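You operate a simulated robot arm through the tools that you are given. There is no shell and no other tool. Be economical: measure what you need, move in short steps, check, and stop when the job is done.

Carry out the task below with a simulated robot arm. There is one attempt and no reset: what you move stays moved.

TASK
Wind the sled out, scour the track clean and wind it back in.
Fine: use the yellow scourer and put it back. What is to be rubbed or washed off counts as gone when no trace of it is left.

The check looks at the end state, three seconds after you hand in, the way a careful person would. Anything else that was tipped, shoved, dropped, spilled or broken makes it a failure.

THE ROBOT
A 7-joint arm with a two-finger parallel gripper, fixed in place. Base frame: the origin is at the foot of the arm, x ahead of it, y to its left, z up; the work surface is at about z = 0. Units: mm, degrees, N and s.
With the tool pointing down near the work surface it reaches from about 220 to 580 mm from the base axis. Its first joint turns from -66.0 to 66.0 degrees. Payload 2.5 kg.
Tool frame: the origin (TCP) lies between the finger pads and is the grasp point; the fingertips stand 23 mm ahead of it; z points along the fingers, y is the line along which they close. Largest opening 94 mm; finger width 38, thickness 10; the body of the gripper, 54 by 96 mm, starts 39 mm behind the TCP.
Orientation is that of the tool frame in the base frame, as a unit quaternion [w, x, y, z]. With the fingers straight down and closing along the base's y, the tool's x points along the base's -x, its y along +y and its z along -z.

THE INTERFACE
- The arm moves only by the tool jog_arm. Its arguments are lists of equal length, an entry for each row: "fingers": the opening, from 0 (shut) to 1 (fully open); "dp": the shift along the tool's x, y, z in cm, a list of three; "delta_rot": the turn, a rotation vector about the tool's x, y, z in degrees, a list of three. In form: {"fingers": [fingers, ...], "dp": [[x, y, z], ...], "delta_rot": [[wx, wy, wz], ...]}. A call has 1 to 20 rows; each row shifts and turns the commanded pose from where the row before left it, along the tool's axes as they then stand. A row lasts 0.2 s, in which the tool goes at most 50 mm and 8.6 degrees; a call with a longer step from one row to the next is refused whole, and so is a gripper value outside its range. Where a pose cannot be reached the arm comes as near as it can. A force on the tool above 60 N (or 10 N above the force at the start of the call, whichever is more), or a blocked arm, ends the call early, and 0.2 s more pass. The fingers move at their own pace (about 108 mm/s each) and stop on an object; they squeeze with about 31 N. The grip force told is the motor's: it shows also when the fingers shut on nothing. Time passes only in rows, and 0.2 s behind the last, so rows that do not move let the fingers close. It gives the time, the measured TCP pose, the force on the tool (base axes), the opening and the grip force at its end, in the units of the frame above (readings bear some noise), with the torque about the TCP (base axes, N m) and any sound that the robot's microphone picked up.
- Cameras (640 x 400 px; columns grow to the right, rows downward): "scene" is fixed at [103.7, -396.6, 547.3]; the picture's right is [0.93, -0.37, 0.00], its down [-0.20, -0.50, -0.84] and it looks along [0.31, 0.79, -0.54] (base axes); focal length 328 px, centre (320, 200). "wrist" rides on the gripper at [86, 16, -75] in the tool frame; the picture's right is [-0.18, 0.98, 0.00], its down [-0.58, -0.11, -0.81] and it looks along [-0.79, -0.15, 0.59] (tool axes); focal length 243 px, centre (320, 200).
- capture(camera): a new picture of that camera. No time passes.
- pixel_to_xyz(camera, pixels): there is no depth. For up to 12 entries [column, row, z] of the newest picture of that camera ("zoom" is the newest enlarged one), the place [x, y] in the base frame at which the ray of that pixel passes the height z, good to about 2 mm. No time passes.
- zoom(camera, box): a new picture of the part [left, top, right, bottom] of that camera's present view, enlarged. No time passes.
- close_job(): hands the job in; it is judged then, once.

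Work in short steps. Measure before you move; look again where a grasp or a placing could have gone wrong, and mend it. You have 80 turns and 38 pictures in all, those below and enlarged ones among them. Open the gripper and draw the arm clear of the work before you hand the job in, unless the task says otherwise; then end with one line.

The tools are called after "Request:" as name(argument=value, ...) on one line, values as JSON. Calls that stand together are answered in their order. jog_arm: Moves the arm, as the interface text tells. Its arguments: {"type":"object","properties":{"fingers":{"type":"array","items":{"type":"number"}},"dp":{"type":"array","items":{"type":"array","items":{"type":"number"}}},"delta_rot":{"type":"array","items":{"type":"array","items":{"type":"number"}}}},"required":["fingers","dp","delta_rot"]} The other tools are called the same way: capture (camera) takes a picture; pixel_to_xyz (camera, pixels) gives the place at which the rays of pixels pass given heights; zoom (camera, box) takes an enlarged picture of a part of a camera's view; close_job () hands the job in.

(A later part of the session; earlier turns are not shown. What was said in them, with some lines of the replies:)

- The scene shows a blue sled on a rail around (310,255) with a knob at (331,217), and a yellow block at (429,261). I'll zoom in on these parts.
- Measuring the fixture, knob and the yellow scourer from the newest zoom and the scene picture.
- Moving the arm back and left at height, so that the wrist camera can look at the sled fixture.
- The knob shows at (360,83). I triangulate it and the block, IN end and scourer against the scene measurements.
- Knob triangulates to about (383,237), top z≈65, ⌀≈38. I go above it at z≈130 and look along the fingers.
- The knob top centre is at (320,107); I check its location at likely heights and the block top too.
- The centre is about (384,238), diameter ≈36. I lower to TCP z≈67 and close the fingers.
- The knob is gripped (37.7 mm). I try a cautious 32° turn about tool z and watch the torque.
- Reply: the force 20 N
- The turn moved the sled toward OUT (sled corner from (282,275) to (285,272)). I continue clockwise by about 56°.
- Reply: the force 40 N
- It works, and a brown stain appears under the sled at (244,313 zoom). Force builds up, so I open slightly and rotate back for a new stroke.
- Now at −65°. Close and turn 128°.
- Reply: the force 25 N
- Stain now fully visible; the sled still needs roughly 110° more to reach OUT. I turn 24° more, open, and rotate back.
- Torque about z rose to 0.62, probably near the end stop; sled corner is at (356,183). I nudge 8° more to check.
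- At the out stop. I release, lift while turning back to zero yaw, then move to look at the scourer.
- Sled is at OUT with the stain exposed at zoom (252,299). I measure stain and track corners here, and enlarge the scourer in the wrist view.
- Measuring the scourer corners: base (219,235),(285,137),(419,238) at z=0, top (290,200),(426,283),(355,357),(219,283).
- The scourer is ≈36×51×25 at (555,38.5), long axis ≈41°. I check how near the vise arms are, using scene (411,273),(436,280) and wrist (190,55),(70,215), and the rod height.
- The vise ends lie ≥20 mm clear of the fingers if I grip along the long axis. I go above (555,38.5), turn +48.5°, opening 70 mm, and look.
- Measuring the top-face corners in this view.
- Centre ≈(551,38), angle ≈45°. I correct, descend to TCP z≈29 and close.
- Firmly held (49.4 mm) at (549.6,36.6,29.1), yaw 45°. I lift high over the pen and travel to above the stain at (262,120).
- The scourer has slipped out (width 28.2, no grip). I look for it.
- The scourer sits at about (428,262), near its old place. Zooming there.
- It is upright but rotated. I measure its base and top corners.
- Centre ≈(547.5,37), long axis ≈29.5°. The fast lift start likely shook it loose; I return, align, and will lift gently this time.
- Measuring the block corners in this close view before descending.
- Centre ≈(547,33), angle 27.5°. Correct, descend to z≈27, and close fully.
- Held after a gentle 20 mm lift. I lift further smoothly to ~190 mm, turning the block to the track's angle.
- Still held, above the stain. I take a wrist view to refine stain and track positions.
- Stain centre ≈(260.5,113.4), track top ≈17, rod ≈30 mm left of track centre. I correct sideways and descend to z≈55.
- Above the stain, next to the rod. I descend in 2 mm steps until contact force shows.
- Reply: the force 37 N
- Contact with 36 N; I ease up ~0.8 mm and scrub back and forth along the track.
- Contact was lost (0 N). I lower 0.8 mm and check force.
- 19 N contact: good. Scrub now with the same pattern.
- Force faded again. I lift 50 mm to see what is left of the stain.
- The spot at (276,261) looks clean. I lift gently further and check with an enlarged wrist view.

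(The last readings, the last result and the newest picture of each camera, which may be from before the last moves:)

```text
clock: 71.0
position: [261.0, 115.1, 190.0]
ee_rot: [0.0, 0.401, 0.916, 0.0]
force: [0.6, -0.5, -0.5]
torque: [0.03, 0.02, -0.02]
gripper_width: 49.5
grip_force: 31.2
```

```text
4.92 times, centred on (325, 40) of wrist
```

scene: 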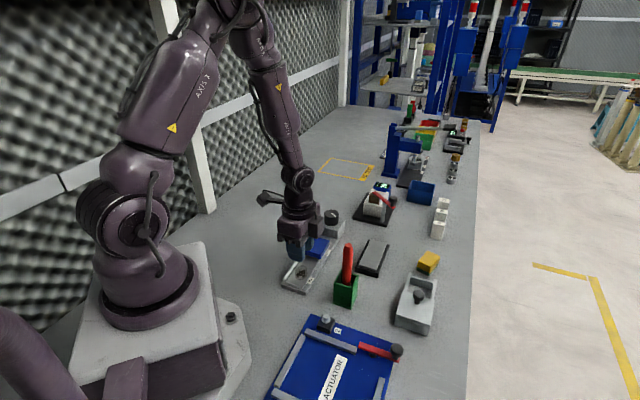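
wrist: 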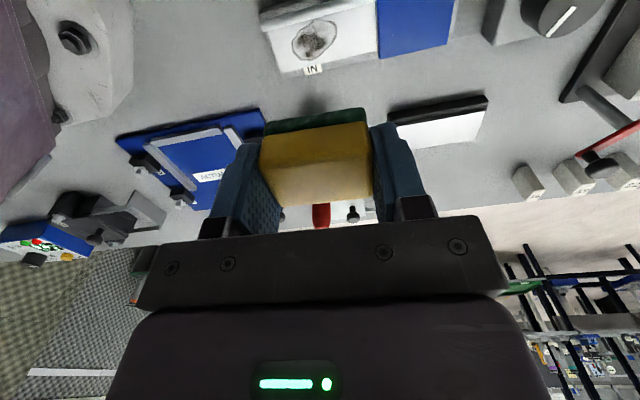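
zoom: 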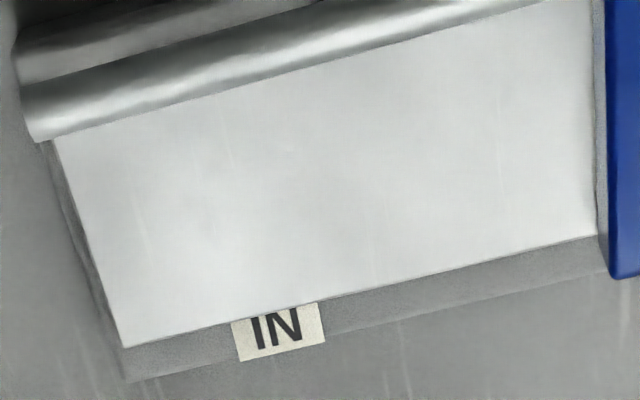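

Looks clean; one stronger scene enlargement to be sure before putting the scourer back.

Request:
zoom(camera="scene", box=[280, 252, 328, 292])

```text
10.00 times, centred on (304, 272) of scene
```

zoom: 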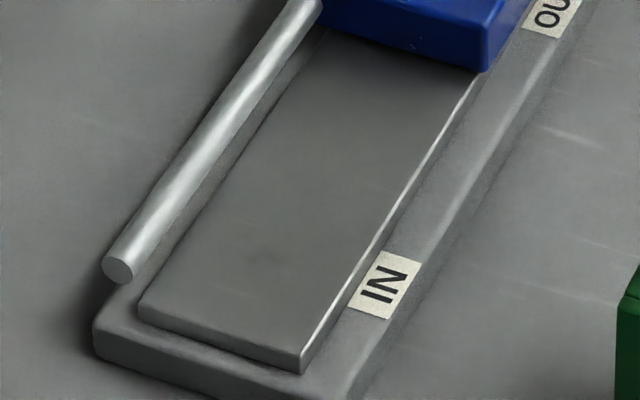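

There may be a very faint darker patch near (265,255), so I'll scrub once more. Descend to just above contact.

Request:
jog_arm(fingers=[0, 0, 0, 0, 0, 0, 0, 0, 0, 0, 0], dp=[[0, 0, 0.5], [0, 0, 1.2], [0, 0, 2], [0, 0, 2], [0, 0, 2], [0, 0, 2], [0, 0, 2], [0, 0, 1.6], [0, 0, 0.9], [0, 0, 0.35], [0, 0, 0]], delta_rot=[[0, 0, 0], [0, 0, 0], [0, 0, 0], [0, 0, 0], [0, 0, 0], [0, 0, 0], [0, 0, 0], [0, 0, 0], [0, 0, 0], [0, 0, 0], [0, 0, 0]])

Request:
jog_arm(fingers=[0, 0, 0, 0], dp=[[0, 0, 0.05], [0, 0, 0.05], [0, 0, 0.05], [0, 0, 0]], delta_rot=[[0, 0, 0], [0, 0, 0], [0, 0, 0], [0, 0, 0]])

```text
clock: 73.4
position: [261.8, 115.4, 43.7]
ee_rot: [0.0, 0.401, 0.916, 0.0]
force: [0.5, 0.0, -0.5]
torque: [0.05, -0.02, 0.0]
gripper_width: 49.5
grip_force: 30.5
```

```text
clock: 74.4
position: [262.4, 114.0, 41.6]
ee_rot: [0.0, 0.401, 0.916, 0.0]
force: [-0.1, 0.9, 2.9]
torque: [0.01, 0.05, -0.02]
gripper_width: 49.2
grip_force: 30.8
```

Just touching at 2.9 N. I press 0.5 mm more and scrub with slight down-steps to hold pressure.

Request:
jog_arm(fingers=[0, 0, 0, 0, 0, 0, 0, 0, 0, 0, 0, 0, 0, 0, 0, 0, 0, 0, 0], dp=[[0, 0, 0.05], [0, 0.6, 0], [0, 0.6, 0], [0, -0.6, 0], [0, -0.6, 0], [0, -0.6, 0], [0, -0.6, 0], [0, 0.6, 0], [0, 0.6, 0], [0.35, 0, 0.02], [0, 0.6, 0], [0, 0.6, 0], [0, -0.6, 0], [0, -0.6, 0], [0, -0.6, 0], [0, -0.6, 0], [0, 0.6, 0], [0, 0.6, 0], [0, 0, 0]], delta_rot=[[0, 0, 0], [0, 0, 0], [0, 0, 0], [0, 0, 0], [0, 0, 0], [0, 0, 0], [0, 0, 0], [0, 0, 0], [0, 0, 0], [0, 0, 0], [0, 0, 0], [0, 0, 0], [0, 0, 0], [0, 0, 0], [0, 0, 0], [0, 0, 0], [0, 0, 0], [0, 0, 0], [0, 0, 0]])

Request:
jog_arm(fingers=[0, 0, 0, 0, 0, 0, 0, 0, 0, 0, 0, 0, 0, 0, 0, 0, 0, 0, 0], dp=[[-0.35, 0, 0.02], [-0.35, 0, 0.03], [0, 0.6, 0], [0, 0.6, 0], [0, -0.6, 0], [0, -0.6, 0], [0, -0.6, 0], [0, -0.6, 0], [0, 0.6, 0], [0, 0.6, 0], [0.35, 0, 0.02], [0, 0.6, 0], [0, 0.6, 0], [0, -0.6, 0], [0, -0.6, 0], [0, -0.6, 0], [0, -0.6, 0], [0, 0.6, 0], [0, 0.6, 0]], delta_rot=[[0, 0, 0], [0, 0, 0], [0, 0, 0], [0, 0, 0], [0, 0, 0], [0, 0, 0], [0, 0, 0], [0, 0, 0], [0, 0, 0], [0, 0, 0], [0, 0, 0], [0, 0, 0], [0, 0, 0], [0, 0, 0], [0, 0, 0], [0, 0, 0], [0, 0, 0], [0, 0, 0], [0, 0, 0]])

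```text
clock: 76.4
position: [256.4, 110.5, 42.1]
ee_rot: [-0.004, 0.402, 0.915, -0.004]
force: [-1.4, -1.9, 9.9]
torque: [0.08, -0.2, -0.03]
gripper_width: 49.7
grip_force: 31.1
stopped in row 10: the force on the tool passed its limit at 66 N (the readings are from after the stop); the commanded pose is now the measured one
```

```text
clock: 77.2
position: [260.8, 106.2, 41.4]
ee_rot: [-0.009, 0.404, 0.915, -0.008]
force: [-3.1, -1.5, 10.8]
torque: [0.07, -0.25, -0.03]
gripper_width: 49.7
grip_force: 30.5
stopped in row 4: the force on the tool passed its limit at 71 N (the readings are from after the stop); the commanded pose is now the measured one
```

Force limits were hit; the block has ridden up in the grip and the fingertips are near the track. I lift gently and look.

Request:
jog_arm(fingers=[0, 0, 0, 0, 0, 0, 0, 0, 0, 0, 0, 0, 0], dp=[[0, 0, -0.2], [0, 0, -0.5], [0, 0, -1], [0, 0, -1.5], [0, 0, -2], [0, 0, -2], [0, 0, -2], [0, 0, -2], [0, 0, -1.6], [0, 0, -1.2], [0, 0, -0.8], [0, 0, -0.3], [0, 0, 0]], delta_rot=[[0, 0, 0], [0, 0, 0], [0, 0, 0], [0, 0, 0], [0, 0, 0], [0, 0, 0], [0, 0, 0], [0, 0, 0], [0, 0, 0], [0, 0, 0], [0, 0, 0], [0, 0, 0], [0, 0, 0]])

Request:
zoom(camera="scene", box=[280, 232, 328, 292])

Request:
capture(camera="wrist")

```text
clock: 80.0
position: [265.0, 107.3, 193.7]
ee_rot: [-0.009, 0.403, 0.915, -0.008]
force: [0.1, -0.1, -0.6]
torque: [0.01, -0.01, -0.01]
gripper_width: 49.7
grip_force: 31.2
```

```text
6.67 times, centred on (304, 262) of scene
```

zoom: 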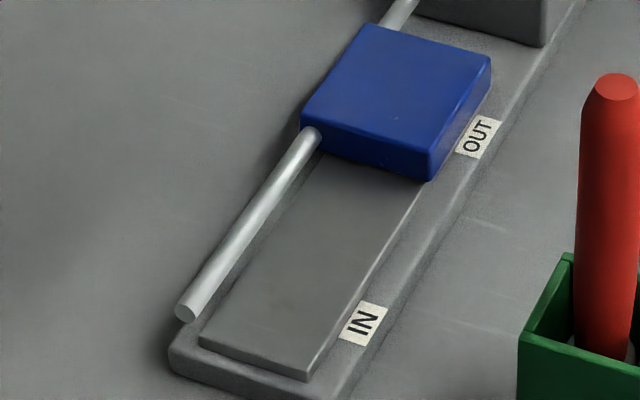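

```text
7 pictures are left
```

wrist: 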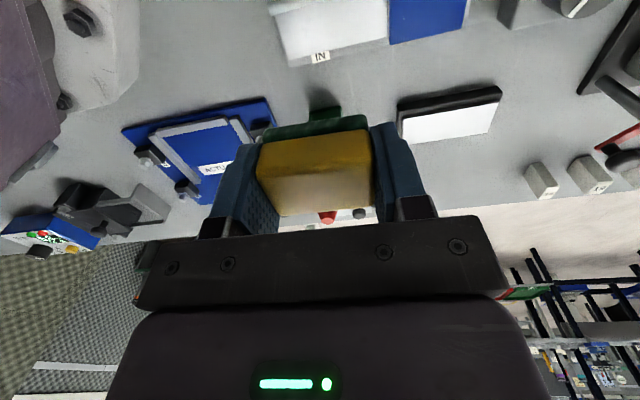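

Track clean everywhere. I straighten the small tilt and carry the scourer back smoothly towards its original place (551,37.5).

Request:
jog_arm(fingers=[0, 0, 0, 0, 0, 0, 0, 0, 0, 0, 0, 0, 0, 0, 0, 0, 0], dp=[[0, 0, 0], [-0.574, 0.385, 0], [-1.148, 0.77, 0], [-1.913, 1.283, 0], [-1.913, 1.283, 0], [-1.913, 1.283, 0], [-1.913, 1.283, 0], [-1.913, 1.283, 0], [-1.913, 1.283, 0], [-1.913, 1.283, 0], [-1.913, 1.283, 0], [-1.913, 1.283, 0], [-1.913, 1.283, 0], [-1.913, 1.283, 0], [-1.148, 0.77, 0], [-0.574, 0.385, 0], [0, 0, 0]], delta_rot=[[-1.25, -0.58, 0], [0, 0, 0], [0, 0, 0], [0, 0, 0], [0, 0, 0], [0, 0, 0], [0, 0, 0], [0, 0, 0], [0, 0, 0], [0, 0, 0], [0, 0, 0], [0, 0, 0], [0, 0, 0], [0, 0, 0], [0, 0, 0], [0, 0, 0], [0, 0, 0]])

```text
clock: 83.7
position: [550.2, 37.8, 193.3]
ee_rot: [0.001, 0.404, 0.915, 0.0]
force: [-0.2, 0.1, -0.3]
torque: [-0.04, -0.01, 0.0]
gripper_width: 49.5
grip_force: 31.3
```

At (550,38) and upright. Descend to z≈33, then feel for the surface.

Request:
jog_arm(fingers=[0, 0, 0, 0, 0, 0, 0, 0, 0, 0, 0, 0], dp=[[0, 0, 0.5], [0, 0, 1.2], [0, 0, 2], [0, 0, 2], [0, 0, 2], [0, 0, 2], [0, 0, 2], [0, 0, 2], [0, 0, 1.2], [0, 0, 0.7], [0, 0, 0.4], [0, 0, 0]], delta_rot=[[0, 0, -1], [0, 0, -1], [0, 0, 0], [0, 0, 0], [0, 0, 0], [0, 0, 0], [0, 0, 0], [0, 0, 0], [0, 0, 0], [0, 0, 0], [0, 0, 0], [0, 0, 0]])

Request:
jog_arm(fingers=[0, 0, 0, 0, 0, 0], dp=[[0, 0, 0.1], [0, 0, 0.1], [0, 0, 0.1], [0, 0, 0.1], [0, 0, 0.1], [0, 0, 0]], delta_rot=[[0, 0, 0], [0, 0, 0], [0, 0, 0], [0, 0, 0], [0, 0, 0], [0, 0, 0]])

```text
clock: 86.2
position: [550.7, 37.1, 32.1]
ee_rot: [0.0, 0.388, 0.922, 0.0]
force: [0.2, -0.5, -0.9]
torque: [0.0, 0.01, 0.04]
gripper_width: 49.4
grip_force: 31.2
```

```text
clock: 87.7
position: [551.1, 37.9, 27.9]
ee_rot: [-0.001, 0.388, 0.922, 0.0]
force: [-0.2, 0.0, -0.1]
torque: [0.01, 0.01, 0.01]
gripper_width: 49.6
grip_force: 30.7
```

No contact yet at z≈28; I continue down in 0.7 mm steps.

Request:
jog_arm(fingers=[0, 0, 0, 0], dp=[[0, 0, 0.07], [0, 0, 0.07], [0, 0, 0.07], [0, 0, 0]], delta_rot=[[0, 0, 0], [0, 0, 0], [0, 0, 0], [0, 0, 0]])

```text
clock: 88.7
position: [550.1, 37.6, 24.5]
ee_rot: [0.0, 0.387, 0.922, 0.0]
force: [-0.3, 0.3, 0.0]
torque: [0.0, 0.02, -0.01]
gripper_width: 49.3
grip_force: 31.1
```

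Request:
jog_arm(fingers=[0, 0, 0], dp=[[0, 0, 0.06], [0, 0, 0.06], [0, 0, 0]], delta_rot=[[0, 0, 0], [0, 0, 0], [0, 0, 0]])

```text
clock: 89.5
position: [550.1, 37.2, 24.7]
ee_rot: [0.0, 0.388, 0.922, 0.0]
force: [-0.1, 0.4, -0.6]
torque: [-0.02, -0.01, -0.01]
gripper_width: 49.2
grip_force: 30.7
```

The block base is within about a millimetre of the table; I release, wait, and rise.

Request:
jog_arm(fingers=[0.56, 0.6, 0.74, 0.74, 0.74, 0.74, 0.74, 0.74, 0.74], dp=[[0, 0, 0], [0, 0, 0], [0, 0, 0], [0, 0, -1], [0, 0, -2], [0, 0, -3], [0, 0, -4], [0, 0, -4], [0, 0, -3]], delta_rot=[[0, 0, 0], [0, 0, 0], [0, 0, 0], [0, 0, 0], [0, 0, 0], [0, 0, 0], [0, 0, 0], [0, 0, 0], [0, 0, 0]])

Request:
zoom(camera="scene", box=[400, 235, 460, 285])

```text
clock: 91.5
position: [550.6, 35.8, 195.3]
ee_rot: [0.0, 0.388, 0.922, 0.0]
force: [0.1, 0.6, 0.1]
torque: [0.0, 0.03, -0.01]
gripper_width: 69.8
grip_force: 0.1
```

```text
8.00 times, centred on (430, 260) of scene
```

zoom: 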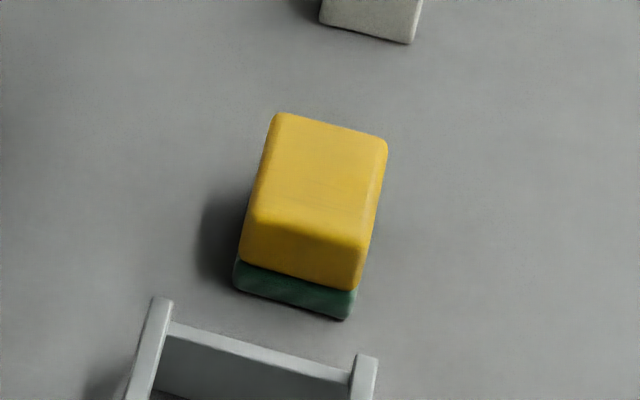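

The scourer is back in its original spot and angle. Now I go to the knob (384.5,237) and turn to yaw ≈+87° for winding back.

Request:
jog_arm(fingers=[0.65, 0.65, 0.65, 0.65, 0.65, 0.65, 0.65, 0.65, 0.65, 0.65, 0.65, 0.65, 0.65], dp=[[3.71, 0.306, 0], [3.71, 0.306, 0], [3.71, 0.306, 0], [3.71, 0.306, 0], [3.71, 0.306, 0], [3.71, 0.306, 0], [3.71, 0.306, 0], [0, 0, 0], [0, 0, 0], [0, 0, 0], [0, 0, 0], [0, 0, 0], [0, 0, 0]], delta_rot=[[0, 0, 0], [0, 0, 0], [0, 0, 0], [0, 0, 0], [0, 0, 0], [0, 0, 0], [0, 0, 0], [0, 0, 8.26], [0, 0, 8.26], [0, 0, 8.26], [0, 0, 8.26], [0, 0, 8.26], [0, 0, 0]])

```text
clock: 94.2
position: [384.6, 238.7, 193.8]
ee_rot: [0.0, 0.688, 0.726, 0.0]
force: [-0.1, 0.7, 0.5]
torque: [0.01, 0.02, 0.02]
gripper_width: 61.3
grip_force: 0.0
```

Over the knob. Descend to z≈69 and grip.

Request:
jog_arm(fingers=[0.65, 0.65, 0.65, 0.65, 0.65, 0.2, 0.2, 0.2, 0.2], dp=[[-0.12, 0, 3], [0, 0, 3.5], [0, 0, 3], [0, 0, 2], [0, 0, 1], [0, 0, 0], [0, 0, 0], [0, 0, 0], [0, 0, 0]], delta_rot=[[0, 0, 0], [0, 0, 0], [0, 0, 0], [0, 0, 0], [0, 0, 0], [0, 0, 0], [0, 0, 0], [0, 0, 0], [0, 0, 0]])

Request:
jog_arm(fingers=[0.2, 0.2, 0.2, 0.2, 0.2, 0.2, 0.2, 0.2, 0.2, 0.2, 0.2, 0.2, 0.2, 0.2, 0.2, 0.2, 0.2, 0.2, 0.2], dp=[[0, 0, 0], [0, 0, 0], [0, 0, 0], [0, 0, 0], [0, 0, 0], [0, 0, 0], [0, 0, 0], [0, 0, 0], [0, 0, 0], [0, 0, 0], [0, 0, 0], [0, 0, 0], [0, 0, 0], [0, 0, 0], [0, 0, 0], [0, 0, 0], [0, 0, 0], [0, 0, 0], [0, 0, 0]], delta_rot=[[0, 0, -8], [0, 0, -8], [0, 0, -8], [0, 0, -8], [0, 0, -8], [0, 0, -8], [0, 0, -8], [0, 0, -8], [0, 0, -8], [0, 0, -8], [0, 0, -8], [0, 0, -8], [0, 0, -8], [0, 0, -8], [0, 0, -8], [0, 0, -8], [0, 0, -8], [0, 0, -8], [0, 0, 0]])

```text
clock: 96.2
position: [384.0, 237.8, 70.2]
ee_rot: [0.0, 0.688, 0.726, 0.0]
force: [-5.9, -1.9, 1.3]
torque: [0.44, -0.36, 0.0]
gripper_width: 37.9
grip_force: 44.7
```

```text
clock: 100.2
position: [384.5, 236.1, 68.2]
ee_rot: [0.0, -0.479, 0.878, 0.0]
force: [1.3, -8.0, 1.8]
torque: [-0.74, 1.18, 0.0]
gripper_width: 37.8
grip_force: 45.1
```

Turned back 144°. Open, rotate the gripper forward again, then regrip and turn.

Request:
jog_arm(fingers=[0.65, 0.65, 0.65, 0.65, 0.65, 0.65, 0.65, 0.65, 0.65, 0.65, 0.65, 0.65, 0.65, 0.65, 0.65, 0.65, 0.65, 0.65, 0.65, 0.65], dp=[[0, 0, 0], [0, 0, 0], [0, 0, 0], [0, 0, 0], [0, 0, 0], [0, 0, 0], [0, 0, 0], [0, 0, 0], [0, 0, 0], [0, 0, 0], [0, 0, 0], [0, 0, 0], [0, 0, 0], [0, 0, 0], [0, 0, 0], [0, 0, 0], [0, 0, 0], [0, 0, 0], [0, 0, 0], [0, 0, 0]], delta_rot=[[0, 0, 0], [0, 0, 0], [0, 0, 8], [0, 0, 8], [0, 0, 8], [0, 0, 8], [0, 0, 8], [0, 0, 8], [0, 0, 8], [0, 0, 8], [0, 0, 8], [0, 0, 8], [0, 0, 8], [0, 0, 8], [0, 0, 8], [0, 0, 8], [0, 0, 8], [0, 0, 8], [0, 0, 8], [0, 0, 8]])

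Request:
jog_arm(fingers=[0.2, 0.2, 0.2, 0.2, 0.2, 0.2, 0.2, 0.2, 0.2, 0.2, 0.2, 0.2, 0.2, 0.2, 0.2, 0.2, 0.2, 0.2, 0.2, 0.2], dp=[[0, 0, 0], [0, 0, 0], [0, 0, 0], [0, 0, 0], [0, 0, 0], [0, 0, 0], [0, 0, 0], [0, 0, 0], [0, 0, 0], [0, 0, 0], [0, 0, 0], [0, 0, 0], [0, 0, 0], [0, 0, 0], [0, 0, 0], [0, 0, 0], [0, 0, 0], [0, 0, 0], [0, 0, 0], [0, 0, 0]], delta_rot=[[0, 0, 0], [0, 0, 0], [0, 0, 0], [0, 0, -8], [0, 0, -8], [0, 0, -8], [0, 0, -8], [0, 0, -8], [0, 0, -8], [0, 0, -8], [0, 0, -8], [0, 0, -8], [0, 0, -8], [0, 0, -8], [0, 0, -8], [0, 0, -8], [0, 0, -8], [0, 0, -8], [0, 0, -8], [0, 0, 0]])

Request:
zoom(camera="scene", box=[270, 190, 370, 300])

```text
clock: 104.5
position: [385.0, 236.5, 68.7]
ee_rot: [0.0, 0.689, 0.725, 0.0]
force: [-0.1, 0.1, 0.1]
torque: [0.0, -0.04, 0.0]
gripper_width: 61.2
grip_force: 0.1
```

```text
clock: 108.7
position: [384.8, 235.5, 70.1]
ee_rot: [0.0, -0.351, 0.936, -0.002]
force: [2.5, -18.1, 11.9]
torque: [0.05, 0.16, 0.0]
gripper_width: 37.9
grip_force: 44.8
```

```text
3.64 times, centred on (320, 245) of scene
```

zoom: 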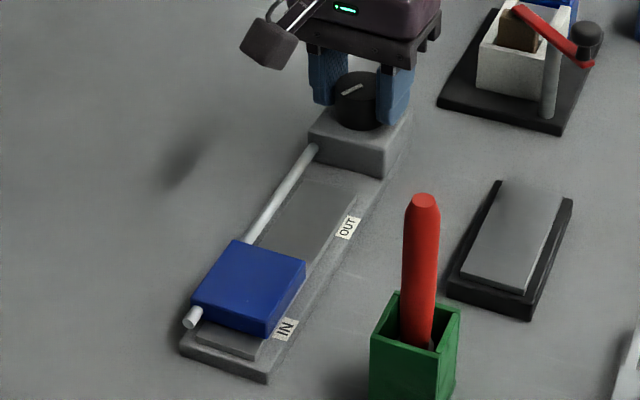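

About 30° remain to the original position. I continue −24°, then finer, watching the z torque.

Request:
jog_arm(fingers=[0.2, 0.2, 0.2, 0.2], dp=[[0, 0, 0], [0, 0, 0], [0, 0, 0], [0, 0, 0]], delta_rot=[[0, 0, -8], [0, 0, -8], [0, 0, -8], [0, 0, 0]])

Request:
jog_arm(fingers=[0.2, 0.2, 0.2], dp=[[0, 0, 0], [0, 0, 0], [0, 0, 0]], delta_rot=[[0, 0, -4], [0, 0, -4], [0, 0, 0]])

```text
clock: 109.7
position: [385.8, 236.7, 69.7]
ee_rot: [0.0, -0.538, 0.843, -0.002]
force: [1.7, -21.4, 13.2]
torque: [0.45, -0.38, 0.02]
gripper_width: 37.7
grip_force: 45.6
```

```text
clock: 110.5
position: [385.3, 236.4, 69.6]
ee_rot: [0.002, -0.596, 0.803, 0.0]
force: [16.1, -7.0, -1.4]
torque: [0.35, 0.01, -0.36]
gripper_width: 37.5
grip_force: 45.1
```

Torque −0.36 shows the IN stop. A small further nudge, then check.

Request:
jog_arm(fingers=[0.2, 0.2], dp=[[0, 0, 0], [0, 0, 0]], delta_rot=[[0, 0, -4], [0, 0, 0]])

Request:
zoom(camera="scene", box=[270, 200, 370, 300])

```text
clock: 111.0
position: [384.6, 236.8, 68.5]
ee_rot: [0.002, -0.623, 0.782, -0.001]
force: [16.3, -9.4, 6.3]
torque: [0.1, 0.18, -0.51]
gripper_width: 37.7
grip_force: 45.3
```

```text
4.00 times, centred on (320, 250) of scene
```

zoom: 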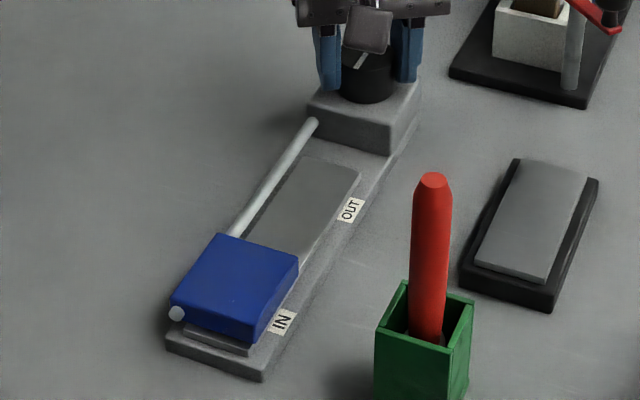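

The sled is back exactly as at the start (corner (170,300), right corner (298,258)). I release and lift clear, keeping the torque-free knob in place.

Request:
jog_arm(fingers=[0.65, 0.65, 0.8, 0.8, 0.8, 0.8, 0.8, 0.8, 0.8, 0.8, 0.8, 0.8, 0.8, 0.8, 0.8, 0.8], dp=[[0, 0, 0], [0, 0, 0], [0, 0, 0], [0, 0, -2], [0, 0, -3], [0, 0, -4], [0, 0, -4], [0, 0, -4], [0, 0, -4], [0, 0, 0], [0, 0, 0], [0, 0, 0], [0, 0, 0], [0, 0, 0], [0, 0, 0], [0, 0, 0]], delta_rot=[[0, 0, 0], [0, 0, 0], [0, 0, 0], [0, 0, 0], [0, 0, 0], [0, 0, 8], [0, 0, 8], [0, 0, 8], [0, 0, 8], [0, 0, 8], [0, 0, 8], [0, 0, 8], [0, 0, 8], [0, 0, 8], [0, 0, 4], [0, 0, 0]])

Request:
capture(camera="scene")

```text
clock: 114.5
position: [384.2, 236.8, 278.5]
ee_rot: [-0.001, -0.008, 1.0, 0.0]
force: [-0.6, 0.4, 1.3]
torque: [0.0, 0.0, 0.01]
gripper_width: 75.1
grip_force: 0.0
```

```text
3 pictures are left
```

scene: 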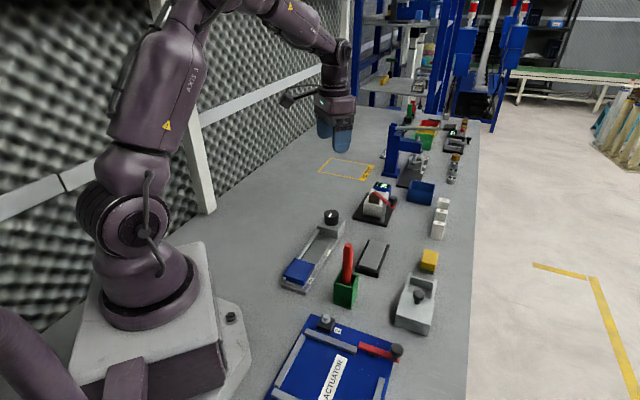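

Everything matches the start picture: sled in at (298,271), scourer at (429,261), nothing else moved, and the arm is clear. I hand in.

Request:
close_job()

```text
The job is handed in.
```

The job is handed in: I wound the sled out, scoured the track with no stain visible afterwards, wound the sled back in to its stop and put the yellow scourer back. The scourer slipped from the grip once when I first lifted it and landed upright beside its spot; I picked it up again and finished with it in its original place.
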